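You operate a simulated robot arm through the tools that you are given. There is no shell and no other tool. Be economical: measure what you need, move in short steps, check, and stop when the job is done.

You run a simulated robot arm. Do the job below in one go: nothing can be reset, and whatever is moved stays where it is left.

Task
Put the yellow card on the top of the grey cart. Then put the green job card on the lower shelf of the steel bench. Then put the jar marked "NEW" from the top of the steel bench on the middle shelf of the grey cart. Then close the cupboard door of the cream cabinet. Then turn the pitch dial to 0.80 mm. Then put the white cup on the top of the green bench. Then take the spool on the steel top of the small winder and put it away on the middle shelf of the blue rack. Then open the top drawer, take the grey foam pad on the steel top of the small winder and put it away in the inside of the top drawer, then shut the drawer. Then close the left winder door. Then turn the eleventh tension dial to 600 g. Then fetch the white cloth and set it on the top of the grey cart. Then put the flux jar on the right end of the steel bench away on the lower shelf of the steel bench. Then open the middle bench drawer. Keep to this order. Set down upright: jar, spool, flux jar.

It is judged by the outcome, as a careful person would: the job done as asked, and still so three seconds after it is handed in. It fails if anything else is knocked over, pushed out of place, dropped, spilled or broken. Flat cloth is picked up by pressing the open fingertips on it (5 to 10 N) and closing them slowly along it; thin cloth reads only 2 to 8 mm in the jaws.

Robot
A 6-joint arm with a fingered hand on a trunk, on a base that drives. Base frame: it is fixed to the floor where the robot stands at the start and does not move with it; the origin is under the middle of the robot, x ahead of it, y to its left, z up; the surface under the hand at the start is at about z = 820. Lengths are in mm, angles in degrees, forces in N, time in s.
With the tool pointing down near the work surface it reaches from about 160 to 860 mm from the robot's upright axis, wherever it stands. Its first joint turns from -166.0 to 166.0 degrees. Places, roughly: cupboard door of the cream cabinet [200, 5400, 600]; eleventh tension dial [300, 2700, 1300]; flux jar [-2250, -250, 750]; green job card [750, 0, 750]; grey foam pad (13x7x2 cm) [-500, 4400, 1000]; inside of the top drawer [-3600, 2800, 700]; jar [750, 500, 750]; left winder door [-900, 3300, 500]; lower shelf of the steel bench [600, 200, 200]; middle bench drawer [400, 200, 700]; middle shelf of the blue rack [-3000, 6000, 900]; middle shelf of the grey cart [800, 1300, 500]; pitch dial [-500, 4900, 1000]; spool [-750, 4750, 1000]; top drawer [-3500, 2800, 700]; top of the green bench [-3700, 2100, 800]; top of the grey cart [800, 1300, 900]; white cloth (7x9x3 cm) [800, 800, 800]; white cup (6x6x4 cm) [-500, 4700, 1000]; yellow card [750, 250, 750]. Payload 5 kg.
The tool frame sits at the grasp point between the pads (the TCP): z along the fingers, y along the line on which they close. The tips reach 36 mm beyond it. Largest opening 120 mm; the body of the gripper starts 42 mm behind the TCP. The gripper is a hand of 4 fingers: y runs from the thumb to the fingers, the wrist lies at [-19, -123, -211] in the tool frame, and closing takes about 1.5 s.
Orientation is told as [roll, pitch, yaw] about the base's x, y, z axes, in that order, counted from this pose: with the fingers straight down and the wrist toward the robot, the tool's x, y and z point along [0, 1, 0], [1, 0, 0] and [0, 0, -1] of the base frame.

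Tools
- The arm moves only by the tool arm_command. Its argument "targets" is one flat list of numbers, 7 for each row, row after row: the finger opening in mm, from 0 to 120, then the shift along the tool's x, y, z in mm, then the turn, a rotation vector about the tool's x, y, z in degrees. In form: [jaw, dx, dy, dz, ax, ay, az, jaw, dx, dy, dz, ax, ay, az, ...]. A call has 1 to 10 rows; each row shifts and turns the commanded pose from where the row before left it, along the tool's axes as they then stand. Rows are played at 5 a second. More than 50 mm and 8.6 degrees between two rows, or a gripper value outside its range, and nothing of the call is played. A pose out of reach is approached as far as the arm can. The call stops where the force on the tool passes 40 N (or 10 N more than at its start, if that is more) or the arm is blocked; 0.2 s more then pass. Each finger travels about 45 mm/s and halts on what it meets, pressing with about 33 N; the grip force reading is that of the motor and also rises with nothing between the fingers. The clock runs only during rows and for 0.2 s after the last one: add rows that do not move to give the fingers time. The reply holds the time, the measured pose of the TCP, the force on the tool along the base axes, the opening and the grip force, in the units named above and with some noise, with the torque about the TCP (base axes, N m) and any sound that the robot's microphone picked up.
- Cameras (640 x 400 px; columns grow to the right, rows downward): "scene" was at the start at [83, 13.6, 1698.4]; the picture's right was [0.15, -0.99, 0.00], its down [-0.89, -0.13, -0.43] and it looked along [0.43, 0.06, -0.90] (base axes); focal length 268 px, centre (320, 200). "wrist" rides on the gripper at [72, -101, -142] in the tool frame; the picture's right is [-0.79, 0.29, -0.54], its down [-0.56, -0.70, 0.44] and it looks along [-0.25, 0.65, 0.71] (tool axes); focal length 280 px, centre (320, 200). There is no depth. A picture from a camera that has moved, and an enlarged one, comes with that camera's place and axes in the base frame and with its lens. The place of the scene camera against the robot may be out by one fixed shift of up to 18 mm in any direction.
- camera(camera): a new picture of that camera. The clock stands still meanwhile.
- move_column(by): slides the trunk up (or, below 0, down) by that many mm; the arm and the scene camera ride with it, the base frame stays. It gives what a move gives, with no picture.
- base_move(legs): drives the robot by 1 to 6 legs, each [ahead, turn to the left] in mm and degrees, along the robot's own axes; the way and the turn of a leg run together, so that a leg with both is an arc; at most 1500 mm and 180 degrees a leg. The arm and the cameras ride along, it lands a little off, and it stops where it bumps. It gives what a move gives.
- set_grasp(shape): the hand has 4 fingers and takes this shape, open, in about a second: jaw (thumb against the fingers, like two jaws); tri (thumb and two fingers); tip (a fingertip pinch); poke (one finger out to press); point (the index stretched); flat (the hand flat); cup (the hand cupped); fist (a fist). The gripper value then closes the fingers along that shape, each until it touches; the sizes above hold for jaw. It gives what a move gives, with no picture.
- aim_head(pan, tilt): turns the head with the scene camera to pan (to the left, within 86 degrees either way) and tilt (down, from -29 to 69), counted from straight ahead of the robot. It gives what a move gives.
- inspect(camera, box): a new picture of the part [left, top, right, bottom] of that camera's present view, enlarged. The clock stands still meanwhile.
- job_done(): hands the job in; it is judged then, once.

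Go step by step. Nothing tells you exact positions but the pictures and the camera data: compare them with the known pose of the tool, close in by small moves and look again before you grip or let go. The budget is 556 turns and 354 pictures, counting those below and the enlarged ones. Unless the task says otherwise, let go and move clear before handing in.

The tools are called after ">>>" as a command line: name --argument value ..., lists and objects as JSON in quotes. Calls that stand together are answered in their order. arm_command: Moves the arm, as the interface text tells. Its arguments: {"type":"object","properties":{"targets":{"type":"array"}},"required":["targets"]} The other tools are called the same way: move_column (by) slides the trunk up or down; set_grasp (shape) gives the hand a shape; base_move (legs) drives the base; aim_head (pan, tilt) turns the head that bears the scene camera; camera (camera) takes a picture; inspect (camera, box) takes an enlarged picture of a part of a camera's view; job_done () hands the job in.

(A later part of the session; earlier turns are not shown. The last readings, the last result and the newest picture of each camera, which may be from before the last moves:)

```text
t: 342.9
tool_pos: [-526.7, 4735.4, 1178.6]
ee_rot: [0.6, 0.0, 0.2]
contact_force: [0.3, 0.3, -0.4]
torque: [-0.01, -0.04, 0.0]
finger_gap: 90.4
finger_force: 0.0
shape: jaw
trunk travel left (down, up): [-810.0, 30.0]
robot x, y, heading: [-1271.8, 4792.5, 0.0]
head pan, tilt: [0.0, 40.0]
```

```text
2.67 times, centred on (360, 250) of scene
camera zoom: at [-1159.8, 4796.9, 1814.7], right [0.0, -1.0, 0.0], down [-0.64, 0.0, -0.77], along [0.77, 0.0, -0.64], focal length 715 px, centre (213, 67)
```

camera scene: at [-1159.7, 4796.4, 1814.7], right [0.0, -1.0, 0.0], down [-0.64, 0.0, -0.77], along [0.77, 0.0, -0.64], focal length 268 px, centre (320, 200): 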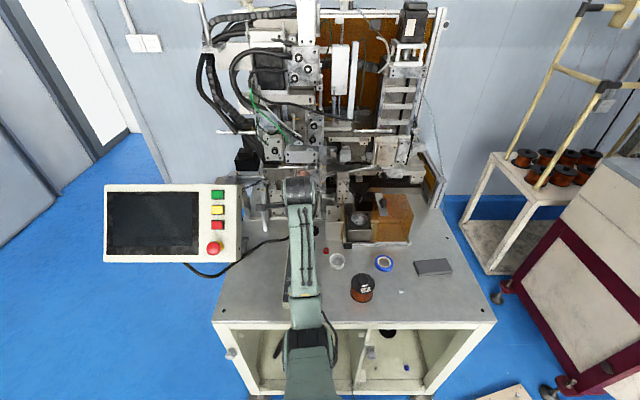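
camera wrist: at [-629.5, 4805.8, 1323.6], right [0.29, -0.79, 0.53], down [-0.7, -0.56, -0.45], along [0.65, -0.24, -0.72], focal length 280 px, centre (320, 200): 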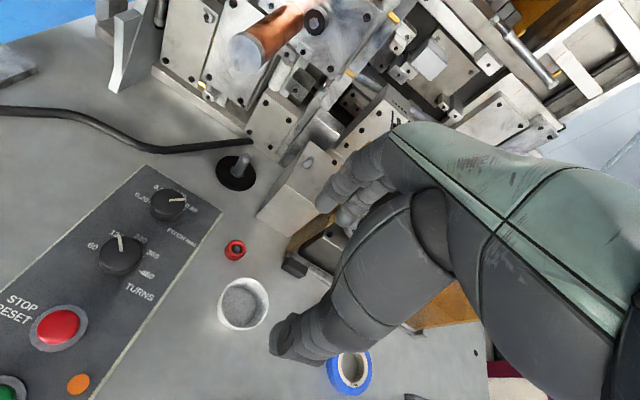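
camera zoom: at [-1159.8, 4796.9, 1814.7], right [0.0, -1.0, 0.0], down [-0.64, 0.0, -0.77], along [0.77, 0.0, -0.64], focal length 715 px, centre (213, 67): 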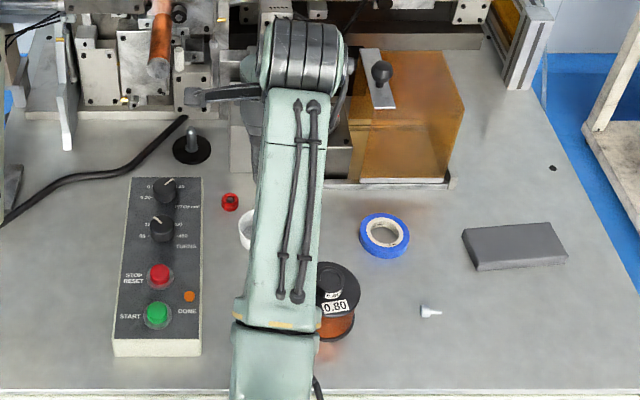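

>>> arm_command --targets '[95, -3, 0, 40, 0, 0, 0, 95, 0, 0, 40, 0, 0, 0, 95, 0, 0, 38, 0, 0, 0, 95, 0, 0, 0, 0, 0, 0]'

>>> camera --camera "wrist"

>>> inspect --camera "scene" --box '[270, 190, 390, 290]'

```text
t: 343.9
tool_pos: [-526.4, 4734.2, 1063.1]
ee_rot: [0.6, 0.1, 0.1]
contact_force: [0.0, -0.8, -0.5]
torque: [0.02, 0.0, -0.02]
finger_gap: 94.7
finger_force: 0.1
shape: jaw
trunk travel left (down, up): [-810.0, 30.0]
robot x, y, heading: [-1269.4, 4793.3, -0.0]
head pan, tilt: [0.0, 40.0]
```

```text
217 pictures are left
camera wrist: at [-628.8, 4804.0, 1205.5], right [0.29, -0.79, 0.53], down [-0.7, -0.56, -0.45], along [0.65, -0.24, -0.72], focal length 280 px, centre (320, 200)
```

wrist: 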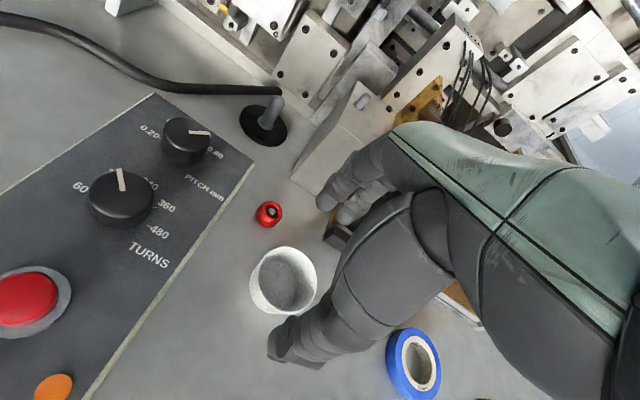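

```text
4.00 times, centred on (330, 240) of scene
camera zoom: at [-1160.3, 4796.0, 1814.8], right [0.0, -1.0, 0.0], down [-0.64, 0.0, -0.77], along [0.77, 0.0, -0.64], focal length 1072 px, centre (280, 40)
```

zoom: 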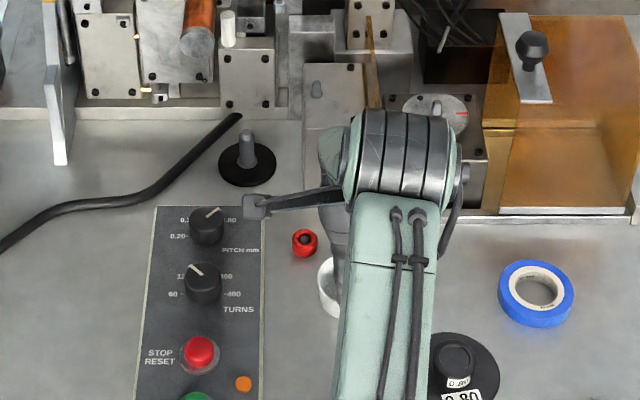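

Cup rim at (−527, 4732, 988), right under the hand. I descend around it.

>>> arm_command --targets '[95, -2, 0, 35, 0, 0, 0, 95, 0, 0, 25, 0, 0, 0, 95, 0, 0, 6, 0, 0, 0, 95, 0, 0, 0, 0, 0, 0]'

>>> camera --camera "wrist"

```text
t: 344.9
tool_pos: [-525.6, 4732.3, 995.9]
ee_rot: [0.7, 0.0, 0.2]
contact_force: [-0.6, -0.5, 0.6]
torque: [0.0, 0.01, 0.01]
finger_gap: 95.0
finger_force: 0.2
shape: jaw
trunk travel left (down, up): [-810.0, 30.0]
robot x, y, heading: [-1263.3, 4790.7, -0.1]
head pan, tilt: [0.0, 40.0]
```

```text
215 pictures are left
camera wrist: at [-628.4, 4802.1, 1139.1], right [0.29, -0.79, 0.53], down [-0.7, -0.56, -0.45], along [0.65, -0.24, -0.72], focal length 280 px, centre (320, 200)
```

wrist: 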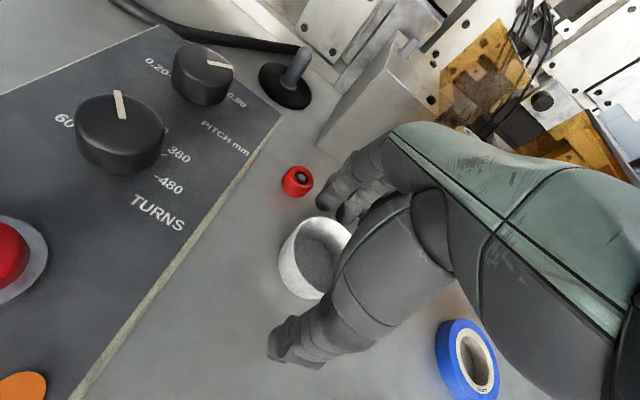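

>>> arm_command --targets '[85, 0, 0, 0, 0, 0, 0, 72, 0, 0, 0, 0, 0, 0, 60, 0, 0, 0, 0, 0, 0, 50, 0, 0, 0, 0, 0, 0, 40, 0, 0, 0, 0, 0, 0, 40, 0, 0, 0, 0, 0, 0]'

>>> camera --camera "wrist"

```text
t: 346.3
tool_pos: [-525.9, 4731.1, 996.1]
ee_rot: [0.7, 0.1, 0.2]
contact_force: [0.2, 0.4, -0.7]
torque: [0.0, 0.02, -0.01]
finger_gap: 48.6
finger_force: 33.3
shape: jaw
trunk travel left (down, up): [-810.0, 30.0]
robot x, y, heading: [-1266.4, 4795.6, -0.0]
head pan, tilt: [0.0, 40.0]
```

```text
214 pictures are left
camera wrist: at [-628.4, 4802.2, 1139.3], right [0.29, -0.79, 0.53], down [-0.7, -0.56, -0.45], along [0.65, -0.24, -0.72], focal length 280 px, centre (320, 200)
```

wrist: 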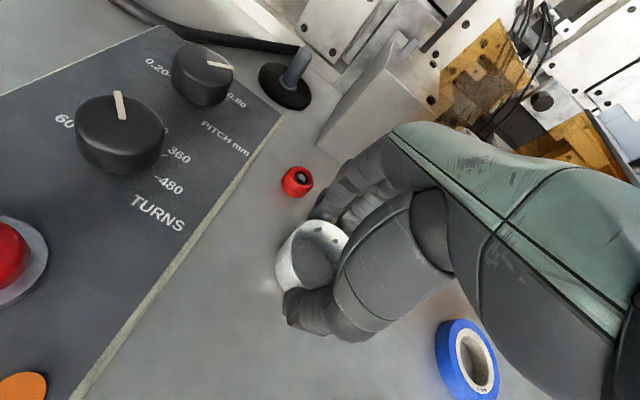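

>>> arm_command --targets '[25, 0, 0, 0, 0, 0, 0, 25, 0, 0, -15, 0, 0, 0, 25, 0, 0, -25, 0, 0, 0, 25, 0, 0, -40, 0, 0, 0, 25, 0, 0, -40, 0, 0, 0, 25, 0, 0, 0, 0, 0, 0]'

>>> camera --camera "wrist"

```text
t: 347.7
tool_pos: [-525.0, 4730.6, 1115.8]
ee_rot: [0.6, 0.1, 0.1]
contact_force: [0.6, -0.8, -0.1]
torque: [0.03, 0.02, 0.0]
finger_gap: 48.6
finger_force: 33.1
shape: jaw
trunk travel left (down, up): [-810.0, 30.0]
robot x, y, heading: [-1266.1, 4791.0, 0.0]
head pan, tilt: [0.0, 40.0]
```

```text
213 pictures are left
camera wrist: at [-627.7, 4800.8, 1259.7], right [0.29, -0.79, 0.53], down [-0.7, -0.56, -0.45], along [0.65, -0.24, -0.72], focal length 280 px, centre (320, 200)
```

wrist: 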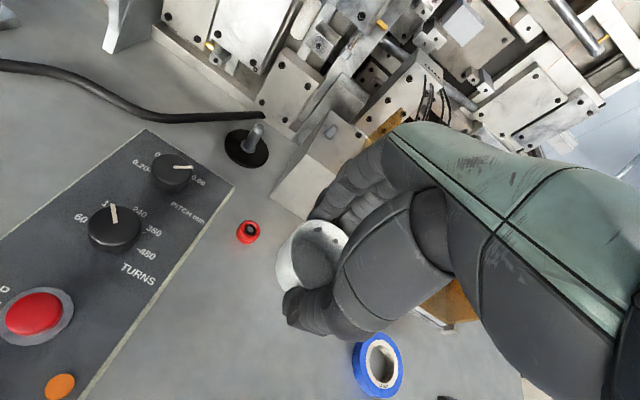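

Cup held. I back away and drive toward the green bench at (−3700, 2100), stopping short to look.

>>> base_move --legs '[[-500, 0], [0, -107], [1200, 0]]'

>>> aim_head --pan -30 --tilt 25

>>> camera --camera "scene"

```text
t: 362.6
tool_pos: [-2410.3, 2944.1, 1115.7]
ee_rot: [0.7, -0.1, -107.3]
contact_force: [0.0, 0.7, -0.1]
torque: [-0.04, 0.01, 0.02]
finger_gap: 48.2
finger_force: 32.8
shape: jaw
trunk travel left (down, up): [-810.0, 30.0]
robot x, y, heading: [-2129.8, 3632.3, -107.2]
head pan, tilt: [0.0, 40.0]
```

```text
t: 363.5
tool_pos: [-2411.5, 2943.0, 1116.8]
ee_rot: [0.6, 0.0, -107.2]
contact_force: [0.1, 1.2, 0.0]
torque: [-0.02, -0.03, 0.0]
finger_gap: 48.2
finger_force: 32.7
shape: jaw
trunk travel left (down, up): [-810.0, 30.0]
robot x, y, heading: [-2133.9, 3628.8, -107.2]
head pan, tilt: [-30.0, 25.0]
```

```text
212 pictures are left
camera scene: at [-2214.8, 3546.1, 1838.0], right [-0.68, 0.74, 0.0], down [0.31, 0.29, -0.91], along [-0.67, -0.61, -0.42], focal length 268 px, centre (320, 200)
```

scene: 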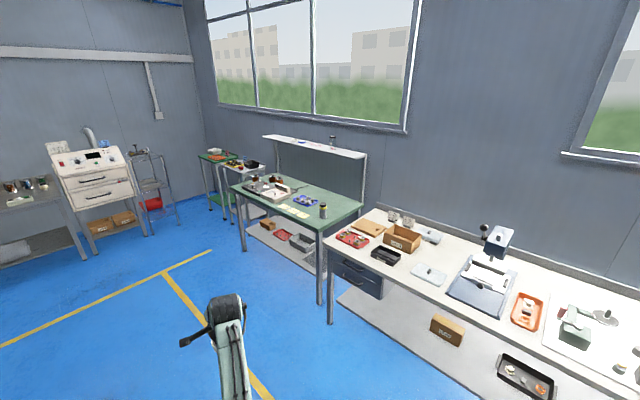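

>>> inspect --camera "scene" --box '[190, 120, 430, 290]'

>>> inspect --camera "scene" --box '[0, 110, 200, 290]'

```text
2.35 times, centred on (310, 205) of scene
camera zoom: at [-2214.8, 3546.1, 1838.0], right [-0.68, 0.74, 0.0], down [0.31, 0.29, -0.91], along [-0.67, -0.61, -0.42], focal length 631 px, centre (344, 188)
```

zoom: 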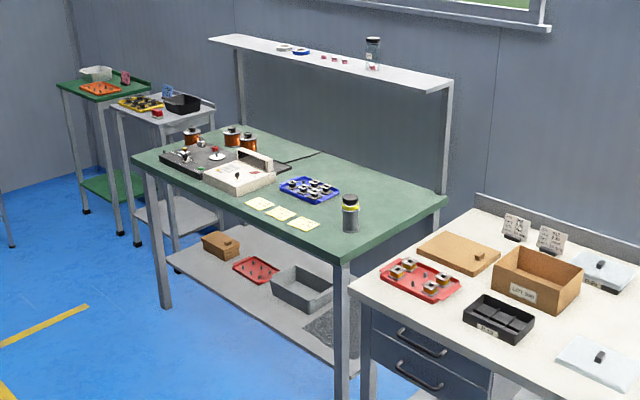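

```text
2.22 times, centred on (100, 200) of scene
camera zoom: at [-2214.8, 3546.1, 1838.0], right [-0.68, 0.74, 0.0], down [0.31, 0.29, -0.91], along [-0.67, -0.61, -0.42], focal length 596 px, centre (809, 200)
```

zoom: 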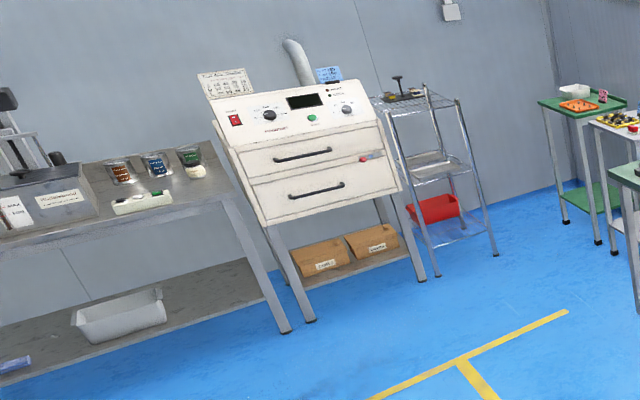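

The green bench top is free around (−3800, 2180). I drive to face it.

>>> base_move --legs '[[0, -1], [1500, 0], [0, -72]]'

>>> aim_head --pan 0 --tilt 35

>>> camera --camera "scene"

```text
t: 375.8
tool_pos: [-3345.7, 2271.4, 1116.5]
ee_rot: [0.5, 0.1, 179.8]
contact_force: [0.4, 1.5, -0.5]
torque: [-0.04, -0.04, 0.01]
finger_gap: 47.9
finger_force: 32.8
shape: jaw
trunk travel left (down, up): [-810.0, 30.0]
robot x, y, heading: [-2596.2, 2204.9, 179.8]
head pan, tilt: [-30.0, 25.0]
```

```text
t: 376.7
tool_pos: [-3345.4, 2272.7, 1115.2]
ee_rot: [0.6, -0.1, 179.8]
contact_force: [0.0, -0.1, -1.0]
torque: [-0.01, 0.01, 0.02]
finger_gap: 48.1
finger_force: 32.8
shape: jaw
trunk travel left (down, up): [-810.0, 30.0]
robot x, y, heading: [-2603.8, 2202.6, 179.6]
head pan, tilt: [0.0, 35.0]
```

```text
209 pictures are left
camera scene: at [-2729.2, 2210.1, 1822.3], right [0.01, 1.0, 0.0], down [0.57, 0.0, -0.82], along [-0.82, 0.01, -0.57], focal length 268 px, centre (320, 200)
```

scene: 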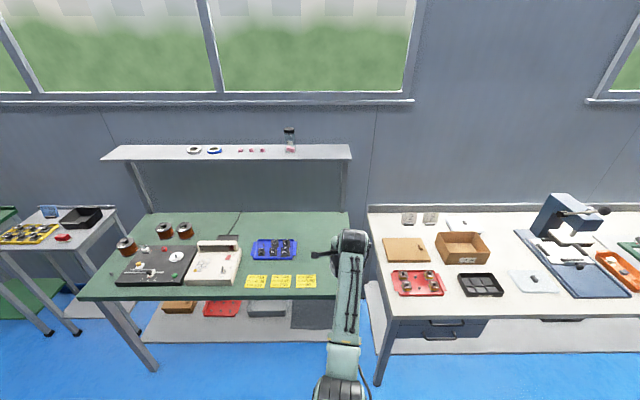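

>>> arm_command --targets '[25, 43, 0, 0, 0, 0, 0, 25, 43, 0, 0, 0, 0, 0, 25, 0, 0, 0, 0, 0, 0]'

>>> base_move --legs '[[450, 0]]'

>>> camera --camera "wrist"

>>> camera --camera "scene"

```text
t: 377.5
tool_pos: [-3343.2, 2187.0, 1116.1]
ee_rot: [0.8, 0.0, 179.6]
contact_force: [0.4, -0.1, 0.2]
torque: [-0.04, -0.01, 0.01]
finger_gap: 48.0
finger_force: 33.3
shape: jaw
trunk travel left (down, up): [-810.0, 30.0]
robot x, y, heading: [-2602.2, 2208.1, 179.6]
head pan, tilt: [0.0, 35.0]
```

```text
t: 380.4
tool_pos: [-3795.0, 2188.3, 1117.4]
ee_rot: [0.6, 0.0, 179.8]
contact_force: [0.6, -0.1, -0.3]
torque: [0.0, -0.02, 0.01]
finger_gap: 48.1
finger_force: 32.8
shape: jaw
trunk travel left (down, up): [-810.0, 30.0]
robot x, y, heading: [-3053.5, 2208.9, 179.7]
head pan, tilt: [0.0, 35.0]
```

```text
208 pictures are left
camera wrist: at [-3694.6, 2116.5, 1260.6], right [-0.29, 0.8, 0.53], down [0.7, 0.55, -0.45], along [-0.65, 0.25, -0.72], focal length 280 px, centre (320, 200)
```

wrist: 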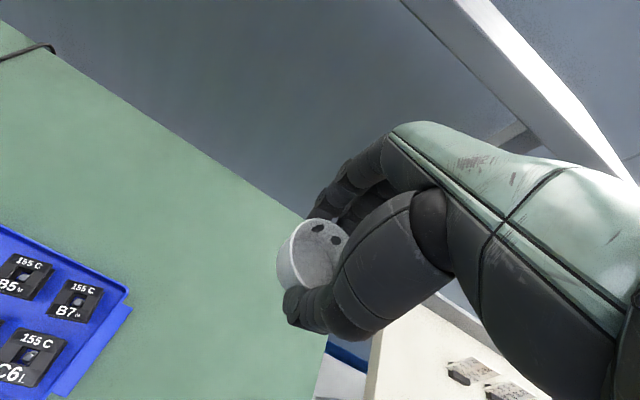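

```text
207 pictures are left
camera scene: at [-3179.0, 2212.9, 1822.4], right [0.01, 1.0, 0.0], down [0.57, 0.0, -0.82], along [-0.82, 0.01, -0.57], focal length 268 px, centre (320, 200)
```

scene: 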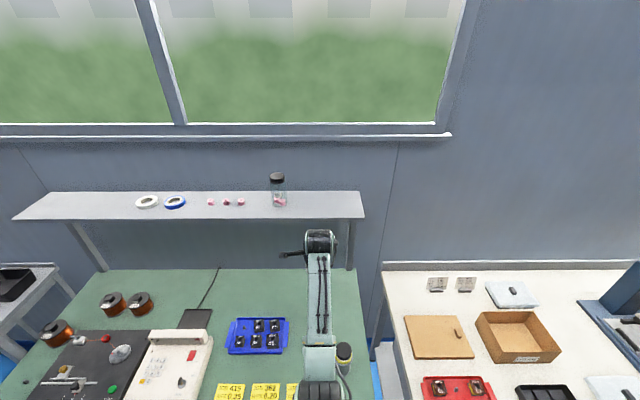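

>>> move_column --by -200

>>> camera --camera "wrist"

```text
t: 382.6
tool_pos: [-3794.6, 2188.5, 916.9]
ee_rot: [0.5, 0.0, 179.8]
contact_force: [-0.9, -0.5, -0.4]
torque: [0.02, -0.01, -0.01]
finger_gap: 47.8
finger_force: 33.2
shape: jaw
trunk travel left (down, up): [-610.0, 230.0]
robot x, y, heading: [-3052.8, 2204.7, 179.5]
head pan, tilt: [0.0, 35.0]
```

```text
206 pictures are left
camera wrist: at [-3695.0, 2116.5, 1060.4], right [-0.29, 0.8, 0.53], down [0.7, 0.55, -0.45], along [-0.65, 0.25, -0.72], focal length 280 px, centre (320, 200)
```

wrist: 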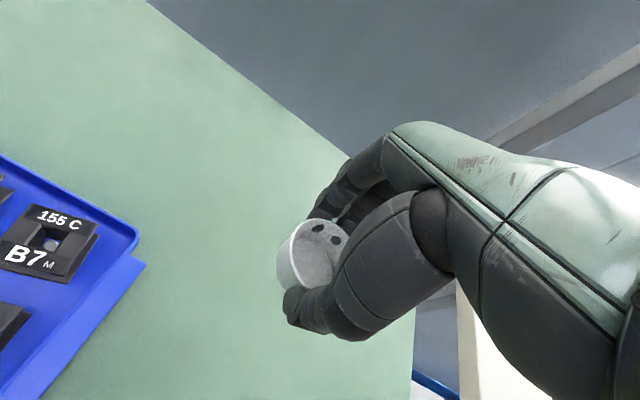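

>>> move_column --by -75

>>> move_column --by -10

>>> move_column --by -5

```text
t: 383.7
tool_pos: [-3795.1, 2187.3, 844.9]
ee_rot: [0.7, -0.3, 179.8]
contact_force: [0.7, -0.3, 11.3]
torque: [0.03, 0.12, 0.05]
finger_gap: 48.3
finger_force: 32.6
shape: jaw
trunk travel left (down, up): [-535.0, 305.0]
robot x, y, heading: [-3055.4, 2210.7, 179.6]
head pan, tilt: [0.0, 35.0]
```

```text
t: 384.3
tool_pos: [-3793.6, 2187.5, 837.7]
ee_rot: [0.7, -0.4, 179.8]
contact_force: [-0.8, -1.1, 29.4]
torque: [-0.19, 0.06, 0.05]
finger_gap: 47.2
finger_force: 33.1
shape: jaw
trunk travel left (down, up): [-525.0, 315.0]
robot x, y, heading: [-3057.1, 2208.6, 179.6]
head pan, tilt: [0.0, 35.0]
```

```text
t: 384.7
tool_pos: [-3796.1, 2188.2, 836.1]
ee_rot: [0.6, -0.8, 179.8]
contact_force: [4.2, 1.1, 17.5]
torque: [-0.07, -0.67, 0.03]
finger_gap: 46.8
finger_force: 32.9
shape: jaw
trunk travel left (down, up): [-522.0, 318.0]
robot x, y, heading: [-3055.9, 2206.3, 179.7]
head pan, tilt: [0.0, 35.0]
stopped: the force on the tool passed its limit at 43 N (the readings are from after the stop); the commanded pose is now the measured one
```

Contact (a bit firm). I open slowly.

>>> arm_command --targets '[48, 0, 0, -2, 0, 0, 0, 52, 0, 0, 0, 0, 0, 0, 58, 0, 0, 0, 0, 0, 0, 66, 0, 0, 0, 0, 0, 0, 78, 0, 0, 0, 0, 0, 0, 92, 0, 0, 0, 0, 0, 0, 95, 0, 0, 0, 0, 0, 0]'

>>> camera --camera "wrist"

```text
t: 386.3
tool_pos: [-3795.2, 2188.8, 836.8]
ee_rot: [0.7, -0.5, 179.8]
contact_force: [-6.7, 0.5, 21.5]
torque: [-0.18, -0.99, -0.04]
finger_gap: 90.6
finger_force: 0.0
shape: jaw
trunk travel left (down, up): [-522.0, 318.0]
robot x, y, heading: [-3053.0, 2210.2, 179.4]
head pan, tilt: [0.0, 35.0]
```

```text
205 pictures are left
camera wrist: at [-3694.2, 2116.5, 979.7], right [-0.28, 0.8, 0.54], down [0.7, 0.55, -0.46], along [-0.66, 0.25, -0.71], focal length 280 px, centre (320, 200)
```

wrist: 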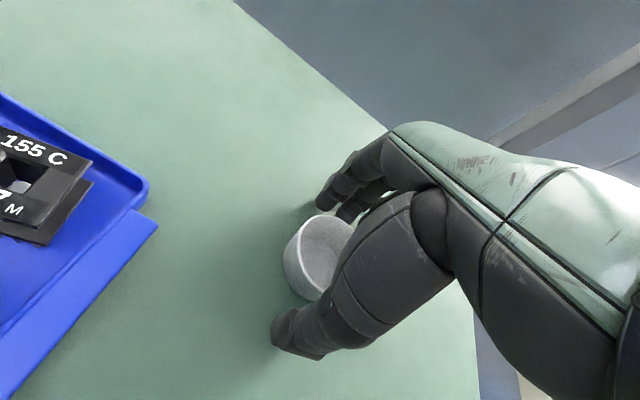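

Cup stands on the bench. I rise straight up.

>>> arm_command --targets '[95, 0, 0, -20, 0, 0, 0, 95, 0, 0, -40, 0, 0, 0, 95, 0, 0, -40, 0, 0, 0, 95, 0, 0, -40, 0, 0, 0, 95, 0, 0, 0, 0, 0, 0]'

>>> move_column --by 310

>>> camera --camera "wrist"

```text
t: 387.5
tool_pos: [-3794.1, 2190.0, 974.5]
ee_rot: [0.7, -0.4, 179.8]
contact_force: [-0.5, 0.9, 0.1]
torque: [0.03, -0.03, 0.0]
finger_gap: 94.9
finger_force: 0.0
shape: jaw
trunk travel left (down, up): [-522.0, 318.0]
robot x, y, heading: [-3054.5, 2208.9, 179.6]
head pan, tilt: [0.0, 35.0]
```

```text
t: 390.6
tool_pos: [-3794.6, 2189.7, 1284.0]
ee_rot: [0.8, -0.5, 179.8]
contact_force: [0.0, 0.8, -1.1]
torque: [0.0, -0.01, 0.02]
finger_gap: 94.9
finger_force: 0.0
shape: jaw
trunk travel left (down, up): [-832.0, 8.0]
robot x, y, heading: [-3053.6, 2208.3, 179.8]
head pan, tilt: [0.0, 35.0]
```

```text
204 pictures are left
camera wrist: at [-3694.2, 2117.6, 1427.8], right [-0.28, 0.8, 0.53], down [0.7, 0.55, -0.45], along [-0.66, 0.25, -0.71], focal length 280 px, centre (320, 200)
```

wrist: 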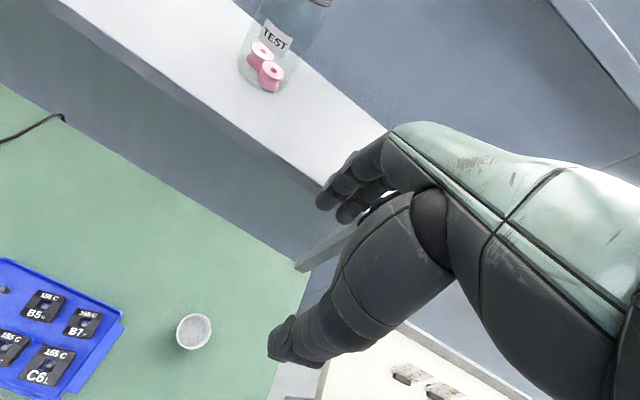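

The cup is on the green bench. Now back to the small winder for the spool.

>>> base_move --legs '[[-500, 0], [0, -106.5], [1350, 0], [1340, 0], [0, -73]]'

>>> aim_head --pan 0 --tilt 42

>>> camera --camera "scene"

```text
t: 416.8
tool_pos: [-1041.8, 4819.0, 1285.1]
ee_rot: [0.7, -0.5, 1.6]
contact_force: [0.8, 0.0, -0.1]
torque: [0.02, -0.06, 0.0]
finger_gap: 94.9
finger_force: 0.0
shape: jaw
trunk travel left (down, up): [-832.0, 8.0]
robot x, y, heading: [-1777.4, 4777.8, 1.5]
head pan, tilt: [0.0, 35.0]
```

```text
t: 417.5
tool_pos: [-1042.1, 4819.1, 1285.2]
ee_rot: [0.8, -0.3, 1.5]
contact_force: [-0.2, -0.6, -0.3]
torque: [0.03, -0.01, 0.03]
finger_gap: 94.7
finger_force: 0.0
shape: jaw
trunk travel left (down, up): [-832.0, 8.0]
robot x, y, heading: [-1782.8, 4772.6, 1.6]
head pan, tilt: [0.0, 42.0]
```

```text
203 pictures are left
camera scene: at [-1675.6, 4783.9, 1834.5], right [0.03, -1.0, 0.0], down [-0.67, -0.02, -0.74], along [0.74, 0.02, -0.67], focal length 268 px, centre (320, 200)
```

scene: 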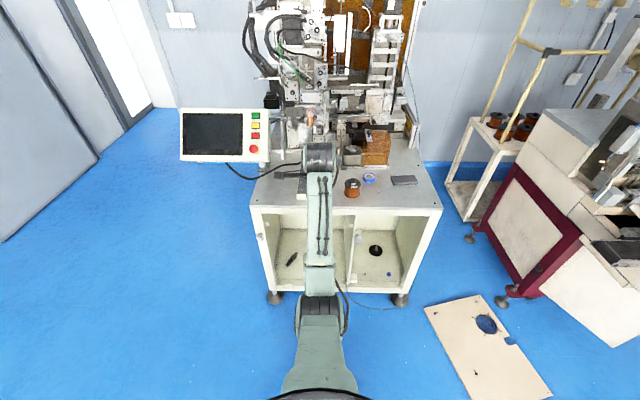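

Spool at about (−660, 4650). I'll use the tilted side grip again; I position the base and turn the hand first.

>>> base_move --legs '[[0, -30], [330, 0], [0, 28.5]]'

>>> arm_command --targets '[110, 0, -30, 10, 0, 0, 8.5, 110, 0, 0, 10, 0, 0, 8.5, 110, 0, 0, 10, 0, 0, 8.5, 110, 0, 0, 10, 0, 0, 8.5, 110, 0, 0, 10, 0, 0, 8.5, 110, 0, 0, 10, 0, 0, 8.5, 110, 0, 0, 0, 0, 0, 8.5, 110, 0, 0, 0, 0, 0, 8.5, 110, 0, 0, 0, 0, 0, 8.5, 110, 0, 0, 0, 0, 0, 8.5]'

```text
t: 423.2
tool_pos: [-748.4, 4636.0, 1285.1]
ee_rot: [0.7, -0.4, -0.3]
contact_force: [0.7, -0.4, 0.9]
torque: [-0.01, -0.01, -0.02]
finger_gap: 95.0
finger_force: 0.0
shape: jaw
trunk travel left (down, up): [-832.0, 8.0]
robot x, y, heading: [-1486.7, 4617.1, -0.3]
head pan, tilt: [0.0, 42.0]
```

```text
t: 425.4
tool_pos: [-752.5, 4629.3, 1204.6]
ee_rot: [0.5, 0.6, -85.3]
contact_force: [0.5, -0.4, 0.2]
torque: [0.04, 0.03, -0.01]
finger_gap: 110.0
finger_force: 0.1
shape: jaw
out of reach, approached as far as the arm can: row 9, 10
trunk travel left (down, up): [-832.0, 8.0]
robot x, y, heading: [-1488.5, 4614.9, -0.0]
head pan, tilt: [0.0, 42.0]
```

>>> arm_command --targets '[110, 0, 0, 0, 0, 8.5, 0, 110, 0, 0, 0, 0, 8.5, 0, 110, 0, 0, 0, 0, 8.5, 0, 110, 0, 0, 0, 0, 8.5, 0, 110, 0, 0, 0, 0, 8.5, 0, 110, 0, 0, 0, 0, 8.5, 0, 110, 0, 0, 0, 0, 8.5, 0, 110, 0, 0, 0, 0, 0, 0]'

>>> camera --camera "wrist"

>>> camera --camera "scene"

```text
t: 427.2
tool_pos: [-752.5, 4629.2, 1205.7]
ee_rot: [60.1, 0.6, -85.2]
contact_force: [-0.2, 0.4, -1.0]
torque: [-0.01, 0.0, 0.01]
finger_gap: 109.7
finger_force: 0.0
shape: jaw
trunk travel left (down, up): [-832.0, 8.0]
robot x, y, heading: [-1486.7, 4620.8, -0.4]
head pan, tilt: [0.0, 42.0]
```

```text
202 pictures are left
camera wrist: at [-848.9, 4722.0, 1340.4], right [-0.84, -0.36, -0.42], down [0.04, 0.71, -0.7], along [0.55, -0.6, -0.58], focal length 280 px, centre (320, 200)
```

wrist: 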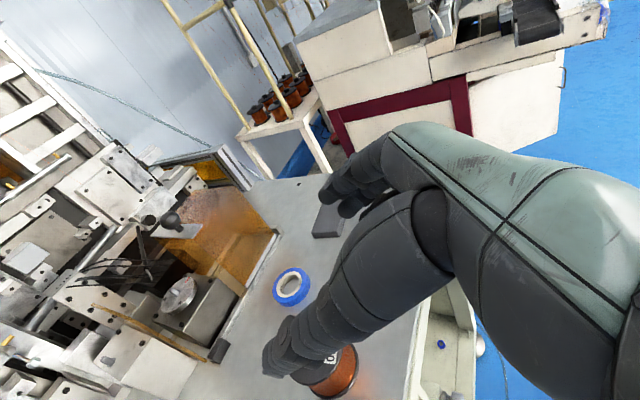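

```text
201 pictures are left
camera scene: at [-1382.5, 4619.9, 1834.5], right [-0.01, -1.0, 0.0], down [-0.67, 0.0, -0.74], along [0.74, 0.0, -0.67], focal length 268 px, centre (320, 200)
```

scene: 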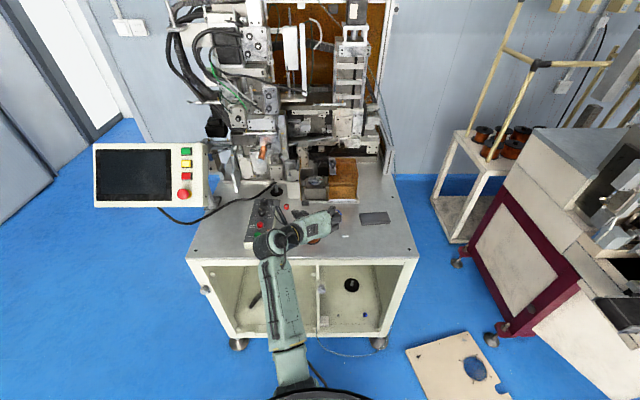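

>>> arm_command --targets '[115, 0, 0, 0, -3.9, 0, 2.25, 115, -37, -6, 18, 0, 0, 0, 115, -37, -6, 18, 0, 0, 0, 115, -37, -6, 18, 0, 0, 0, 115, -37, -6, 18, 0, 0, 0, 115, 0, 0, 0, 0, 0, 0]'

>>> camera --camera "wrist"

>>> inspect --camera "scene" --box '[220, 170, 420, 300]'

```text
t: 428.6
tool_pos: [-764.9, 4654.4, 1041.2]
ee_rot: [59.9, 0.7, -89.7]
contact_force: [-0.3, -0.1, 0.3]
torque: [0.01, 0.0, 0.0]
finger_gap: 115.0
finger_force: 0.1
shape: jaw
trunk travel left (down, up): [-832.0, 8.0]
robot x, y, heading: [-1489.4, 4616.4, -0.3]
head pan, tilt: [0.0, 42.0]
```

```text
200 pictures are left
camera wrist: at [-853.1, 4753.8, 1176.1], right [-0.86, -0.29, -0.42], down [0.1, 0.71, -0.7], along [0.5, -0.64, -0.58], focal length 280 px, centre (320, 200)
```

wrist: 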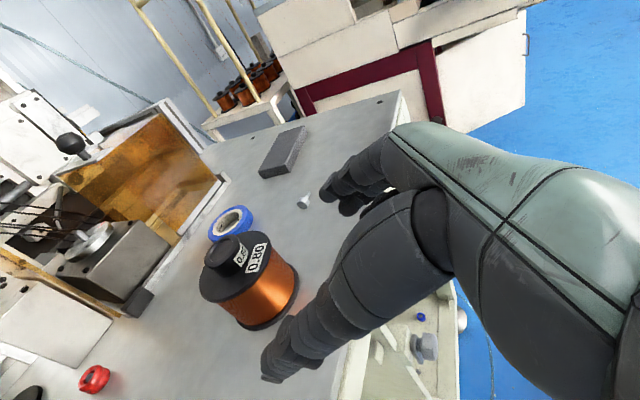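

```text
3.08 times, centred on (320, 235) of scene
camera zoom: at [-1383.5, 4619.6, 1834.5], right [-0.01, -1.0, 0.0], down [-0.67, 0.0, -0.74], along [0.74, 0.0, -0.67], focal length 825 px, centre (320, 92)
```

zoom: 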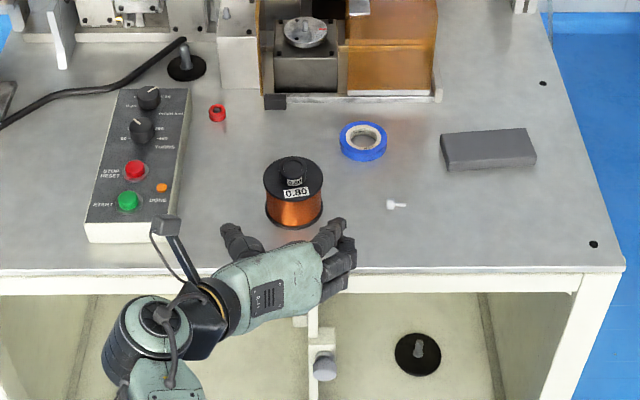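

Well aligned. I move in along the fingers most of the way.

>>> arm_command --targets '[118, 0, 0, 34, 0, 0, 0, 118, 0, 0, 34, 0, 0, 0, 118, 0, 0, 12, 0, 0, 0, 118, 0, 0, 0, 0, 0, 0]'

>>> camera --camera "wrist"

>>> inspect --camera "scene" --box '[260, 190, 380, 280]'

```text
t: 429.6
tool_pos: [-694.1, 4657.0, 1000.0]
ee_rot: [59.9, 0.6, -89.8]
contact_force: [-0.5, 0.4, 0.6]
torque: [-0.1, -0.02, -0.01]
finger_gap: 117.3
finger_force: 0.1
shape: jaw
trunk travel left (down, up): [-832.0, 8.0]
robot x, y, heading: [-1492.3, 4613.8, -0.2]
head pan, tilt: [0.0, 42.0]
```

```text
198 pictures are left
camera wrist: at [-783.8, 4755.6, 1136.8], right [-0.86, -0.29, -0.42], down [0.1, 0.71, -0.7], along [0.5, -0.64, -0.58], focal length 280 px, centre (320, 200)
```

wrist: 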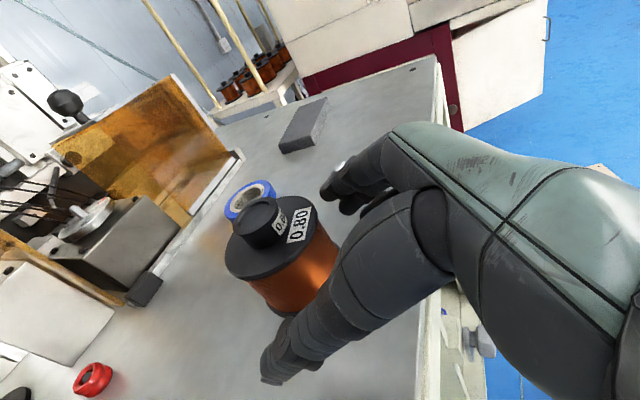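

```text
4.44 times, centred on (320, 235) of scene
camera zoom: at [-1383.2, 4619.9, 1834.5], right [-0.01, -1.0, 0.0], down [-0.67, 0.0, -0.74], along [0.74, 0.0, -0.67], focal length 1192 px, centre (320, 44)
```

zoom: 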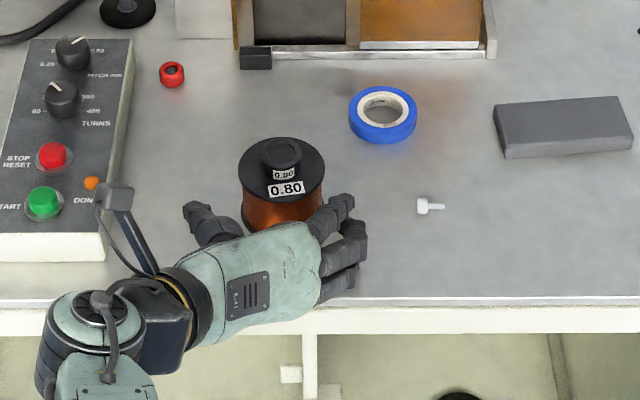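

>>> arm_command --targets '[119, 0, 9, 0, 0, 0, 0, 119, 0, 0, 20, 0, 0, 0, 119, 0, 0, 0, 0, 0, 0]'

>>> camera --camera "wrist"

>>> inspect --camera "scene" --box '[260, 190, 380, 280]'

```text
t: 430.4
tool_pos: [-678.7, 4648.0, 993.1]
ee_rot: [60.2, 0.6, -89.5]
contact_force: [1.0, 0.6, 12.4]
torque: [-1.03, -0.21, 0.08]
finger_gap: 118.6
finger_force: 0.0
shape: jaw
trunk travel left (down, up): [-832.0, 8.0]
robot x, y, heading: [-1488.5, 4614.0, -0.4]
head pan, tilt: [0.0, 42.0]
```

```text
196 pictures are left
camera wrist: at [-767.5, 4746.9, 1129.0], right [-0.86, -0.29, -0.42], down [0.1, 0.71, -0.7], along [0.5, -0.64, -0.58], focal length 280 px, centre (320, 200)
```

wrist: 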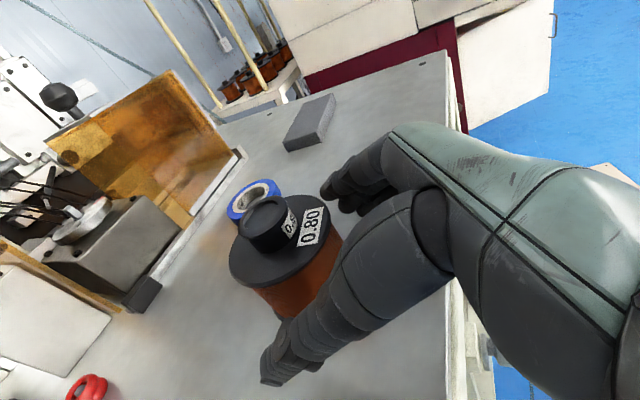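

```text
4.44 times, centred on (320, 235) of scene
camera zoom: at [-1385.6, 4620.0, 1834.8], right [-0.01, -1.0, 0.0], down [-0.67, 0.0, -0.74], along [0.74, 0.0, -0.67], focal length 1192 px, centre (320, 44)
```

zoom: 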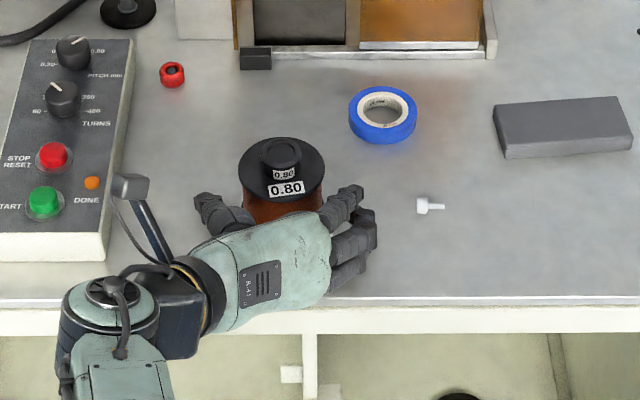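

Lower finger brushes the table; I lift 8 mm and go 18 mm forward.

>>> arm_command --targets '[119, 8, 0, -4, 0, 0, 0, 119, 8, 0, 15, 0, 0, 0, 119, 0, 0, 0, 0, 0, 0]'

>>> inspect --camera "scene" --box '[260, 190, 380, 280]'

```text
t: 431.2
tool_pos: [-660.8, 4647.8, 999.1]
ee_rot: [59.9, 0.7, -89.6]
contact_force: [0.7, -0.1, 3.2]
torque: [-0.25, -0.09, 0.07]
finger_gap: 118.8
finger_force: 0.0
shape: jaw
trunk travel left (down, up): [-832.0, 8.0]
robot x, y, heading: [-1490.4, 4615.2, -0.3]
head pan, tilt: [0.0, 42.0]
```

```text
4.44 times, centred on (320, 235) of scene
camera zoom: at [-1384.2, 4619.7, 1834.5], right [-0.01, -1.0, 0.0], down [-0.67, 0.0, -0.74], along [0.74, 0.0, -0.67], focal length 1192 px, centre (320, 44)
```

zoom: 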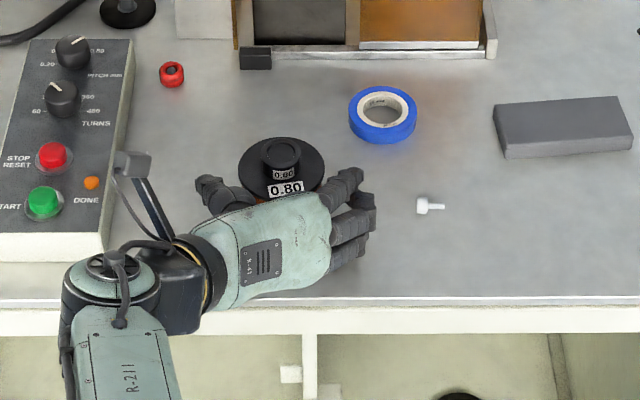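

>>> arm_command --targets '[119, 4, 0, -2, 0, 0, 0, 105, 0, 0, 0, 0, 0, 0, 92, 0, 0, 0, 0, 0, 0, 80, 0, 0, 0, 0, 0, 0, 68, 0, 0, 0, 0, 0, 0, 58, 0, 0, 0, 0, 0, 0, 58, 0, 0, 0, 0, 0, 0, 58, 0, 0, 0, 0, 0, 0]'

>>> camera --camera "wrist"

>>> inspect --camera "scene" --box '[260, 190, 380, 280]'

```text
t: 433.0
tool_pos: [-659.1, 4647.9, 1002.9]
ee_rot: [59.9, 0.7, -89.6]
contact_force: [-0.4, -0.6, -0.7]
torque: [-0.14, 0.05, 0.02]
finger_gap: 72.7
finger_force: 33.0
shape: jaw
trunk travel left (down, up): [-832.0, 8.0]
robot x, y, heading: [-1488.3, 4617.7, -0.3]
head pan, tilt: [0.0, 42.0]
```

```text
193 pictures are left
camera wrist: at [-748.5, 4746.7, 1138.7], right [-0.86, -0.29, -0.41], down [0.1, 0.71, -0.7], along [0.5, -0.64, -0.58], focal length 280 px, centre (320, 200)
```

wrist: 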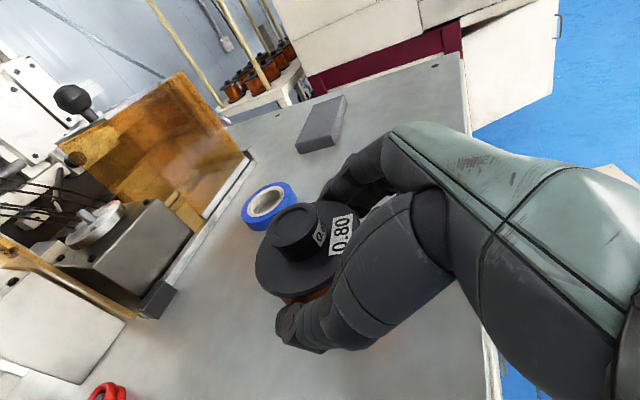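

```text
4.44 times, centred on (320, 235) of scene
camera zoom: at [-1382.6, 4619.9, 1834.5], right [-0.01, -1.0, 0.0], down [-0.67, 0.0, -0.74], along [0.74, 0.0, -0.67], focal length 1192 px, centre (320, 44)
```

zoom: 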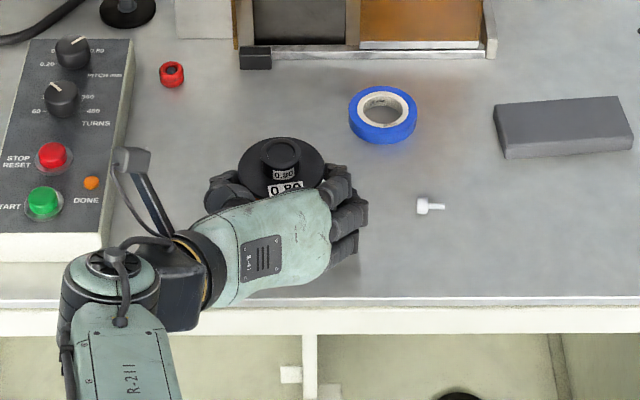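

Gripped at 73 mm. I lift and check.

>>> arm_command --targets '[50, 0, 0, 0, 0, 0, 0, 50, 17, 0, -10, 0, 0, 0, 50, 26, 0, -15, 0, 0, 0, 50, 35, 0, -20, 0, 0, 0, 50, 0, 0, 0, 0, 0, 0]'

>>> camera --camera "wrist"

```text
t: 434.2
tool_pos: [-659.1, 4646.9, 1093.4]
ee_rot: [59.8, 0.5, -89.8]
contact_force: [-0.9, -0.6, -6.5]
torque: [0.01, 0.13, -0.01]
finger_gap: 72.4
finger_force: 33.4
shape: jaw
trunk travel left (down, up): [-832.0, 8.0]
robot x, y, heading: [-1489.8, 4620.3, -0.4]
head pan, tilt: [0.0, 42.0]
```

```text
191 pictures are left
camera wrist: at [-747.4, 4745.7, 1229.4], right [-0.86, -0.29, -0.41], down [0.1, 0.71, -0.7], along [0.49, -0.64, -0.58], focal length 280 px, centre (320, 200)
```

wrist: 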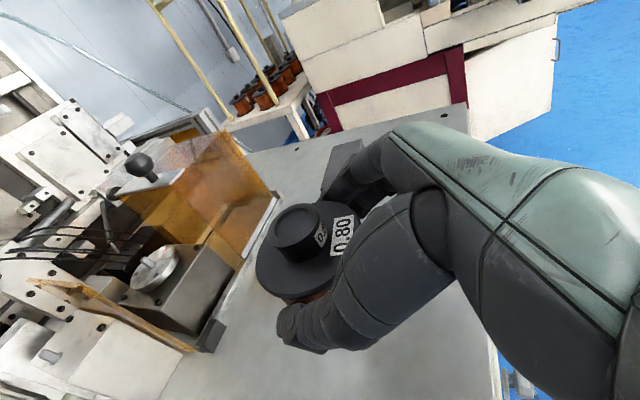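

Spool held. I reverse straight back to in front of the blue rack and turn to face it.

>>> base_move --legs '[[-1400, 0], [0, 90]]'

>>> aim_head --pan 0 --tilt 30

>>> camera --camera "scene"

```text
t: 446.5
tool_pos: [-2919.0, 5463.2, 1094.1]
ee_rot: [59.9, 0.6, -0.3]
contact_force: [-0.6, 0.1, -6.8]
torque: [-0.16, 0.0, -0.01]
finger_gap: 72.2
finger_force: 33.4
shape: jaw
trunk travel left (down, up): [-832.0, 8.0]
robot x, y, heading: [-2900.8, 4636.2, 89.0]
head pan, tilt: [0.0, 42.0]
```

```text
t: 447.2
tool_pos: [-2918.5, 5462.7, 1094.7]
ee_rot: [59.8, 0.6, -0.3]
contact_force: [0.2, 0.5, -6.7]
torque: [-0.1, -0.01, -0.01]
finger_gap: 72.2
finger_force: 32.3
shape: jaw
trunk travel left (down, up): [-832.0, 8.0]
robot x, y, heading: [-2901.5, 4632.4, 88.9]
head pan, tilt: [0.0, 30.0]
```

```text
190 pictures are left
camera scene: at [-2903.5, 4759.3, 1852.6], right [1.0, -0.02, 0.0], down [-0.01, -0.5, -0.87], along [0.01, 0.87, -0.5], focal length 268 px, centre (320, 200)
```

scene: 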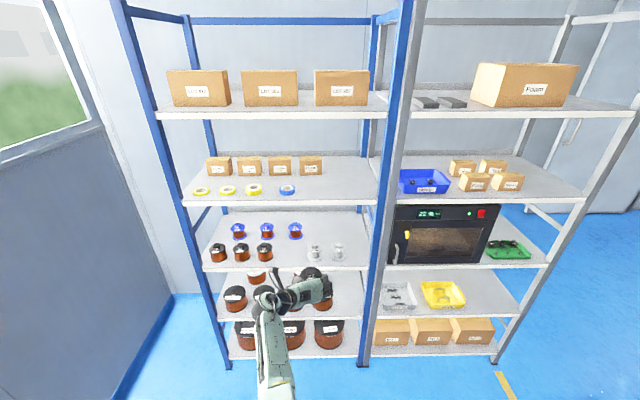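

>>> inspect --camera "scene" --box '[170, 140, 410, 360]'

```text
1.82 times, centred on (290, 250) of scene
camera zoom: at [-2903.5, 4759.3, 1852.6], right [1.0, -0.02, 0.0], down [-0.01, -0.5, -0.87], along [0.01, 0.87, -0.5], focal length 488 px, centre (374, 109)
```

zoom: 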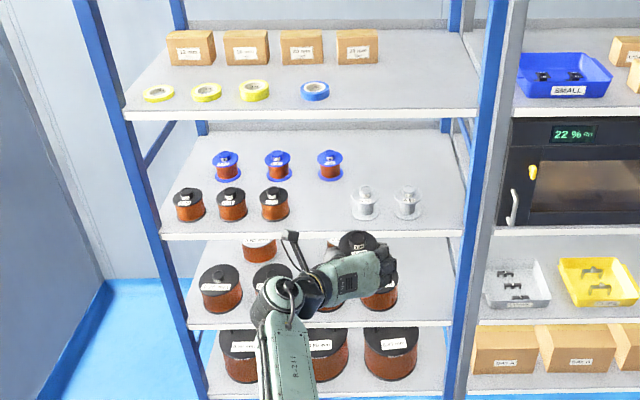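

The rack's middle shelf (z≈750) has a gap at x≈−3078 between copper and clear spools. I move the base over and lower the trunk.

>>> base_move --legs '[[0, 21], [310, 0], [0, -20]]'

>>> move_column --by -200

>>> camera --camera "scene"

>>> camera --camera "wrist"

```text
t: 452.0
tool_pos: [-3038.9, 5753.2, 1093.5]
ee_rot: [59.9, 0.6, 0.8]
contact_force: [0.0, -0.1, -5.4]
torque: [-0.09, 0.0, 0.0]
finger_gap: 72.4
finger_force: 33.2
shape: jaw
trunk travel left (down, up): [-832.0, 8.0]
robot x, y, heading: [-3007.5, 4925.1, 90.2]
head pan, tilt: [0.0, 30.0]
```

```text
t: 453.6
tool_pos: [-3039.3, 5758.2, 949.7]
ee_rot: [62.0, 0.4, 0.7]
contact_force: [0.8, -8.5, 25.5]
torque: [0.06, -0.77, -0.31]
finger_gap: 72.2
finger_force: 32.7
shape: jaw
trunk travel left (down, up): [-666.0, 174.0]
robot x, y, heading: [-3004.8, 4922.5, 90.0]
head pan, tilt: [0.0, 30.0]
stopped: the force on the tool passed its limit at 45 N (the readings are from after the stop); the commanded pose is now the measured one
```

```text
188 pictures are left
camera scene: at [-3011.3, 5044.1, 1686.1], right [1.0, 0.0, 0.0], down [0.0, -0.5, -0.87], along [0.0, 0.87, -0.5], focal length 268 px, centre (320, 200)
```

scene: 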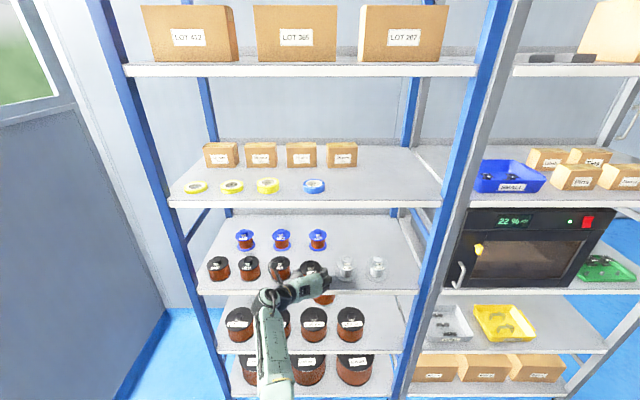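

```text
187 pictures are left
camera wrist: at [-3139.6, 5665.2, 1081.2], right [0.3, -0.85, -0.44], down [-0.71, 0.12, -0.7], along [0.64, 0.52, -0.56], focal length 280 px, centre (320, 200)
```

wrist: 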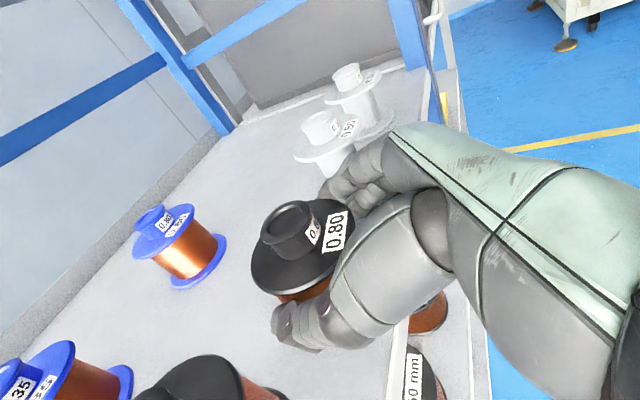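

The spool already rests on the middle shelf (z≈896), but at its front edge. I lift 20 mm, shift right 28 mm away from the copper spool, and drive 55 mm further in.

>>> move_column --by 28

>>> arm_command --targets '[50, 0, 28, 0, 0, -2, 0, 50, 0, 0, 0, 0, 0, 0]'

>>> camera --camera "wrist"

```text
t: 454.4
tool_pos: [-3038.6, 5757.4, 968.8]
ee_rot: [61.1, 0.6, 0.6]
contact_force: [0.0, -0.5, -6.3]
torque: [-0.14, 0.0, -0.02]
finger_gap: 72.3
finger_force: 33.5
shape: jaw
trunk travel left (down, up): [-694.0, 146.0]
robot x, y, heading: [-3003.1, 4925.5, 90.1]
head pan, tilt: [0.0, 30.0]
```

```text
t: 455.0
tool_pos: [-3011.9, 5758.8, 968.8]
ee_rot: [59.3, 0.4, 0.8]
contact_force: [-0.7, 0.2, -6.0]
torque: [-0.08, 0.0, -0.06]
finger_gap: 72.3
finger_force: 33.2
shape: jaw
trunk travel left (down, up): [-694.0, 146.0]
robot x, y, heading: [-3009.1, 4923.1, 90.2]
head pan, tilt: [0.0, 30.0]
```

```text
186 pictures are left
camera wrist: at [-3111.9, 5671.8, 1104.9], right [0.3, -0.87, -0.4], down [-0.71, 0.08, -0.7], along [0.64, 0.49, -0.59], focal length 280 px, centre (320, 200)
```

wrist: 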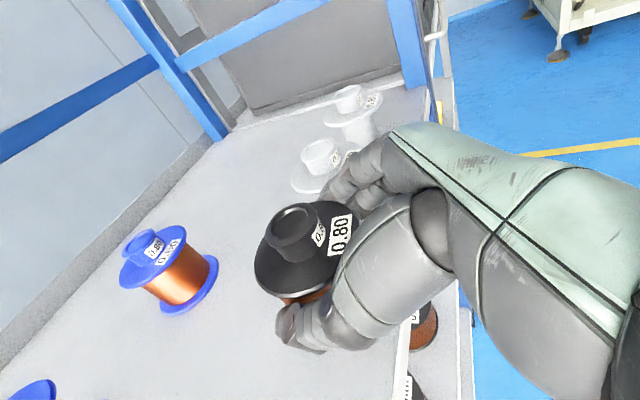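

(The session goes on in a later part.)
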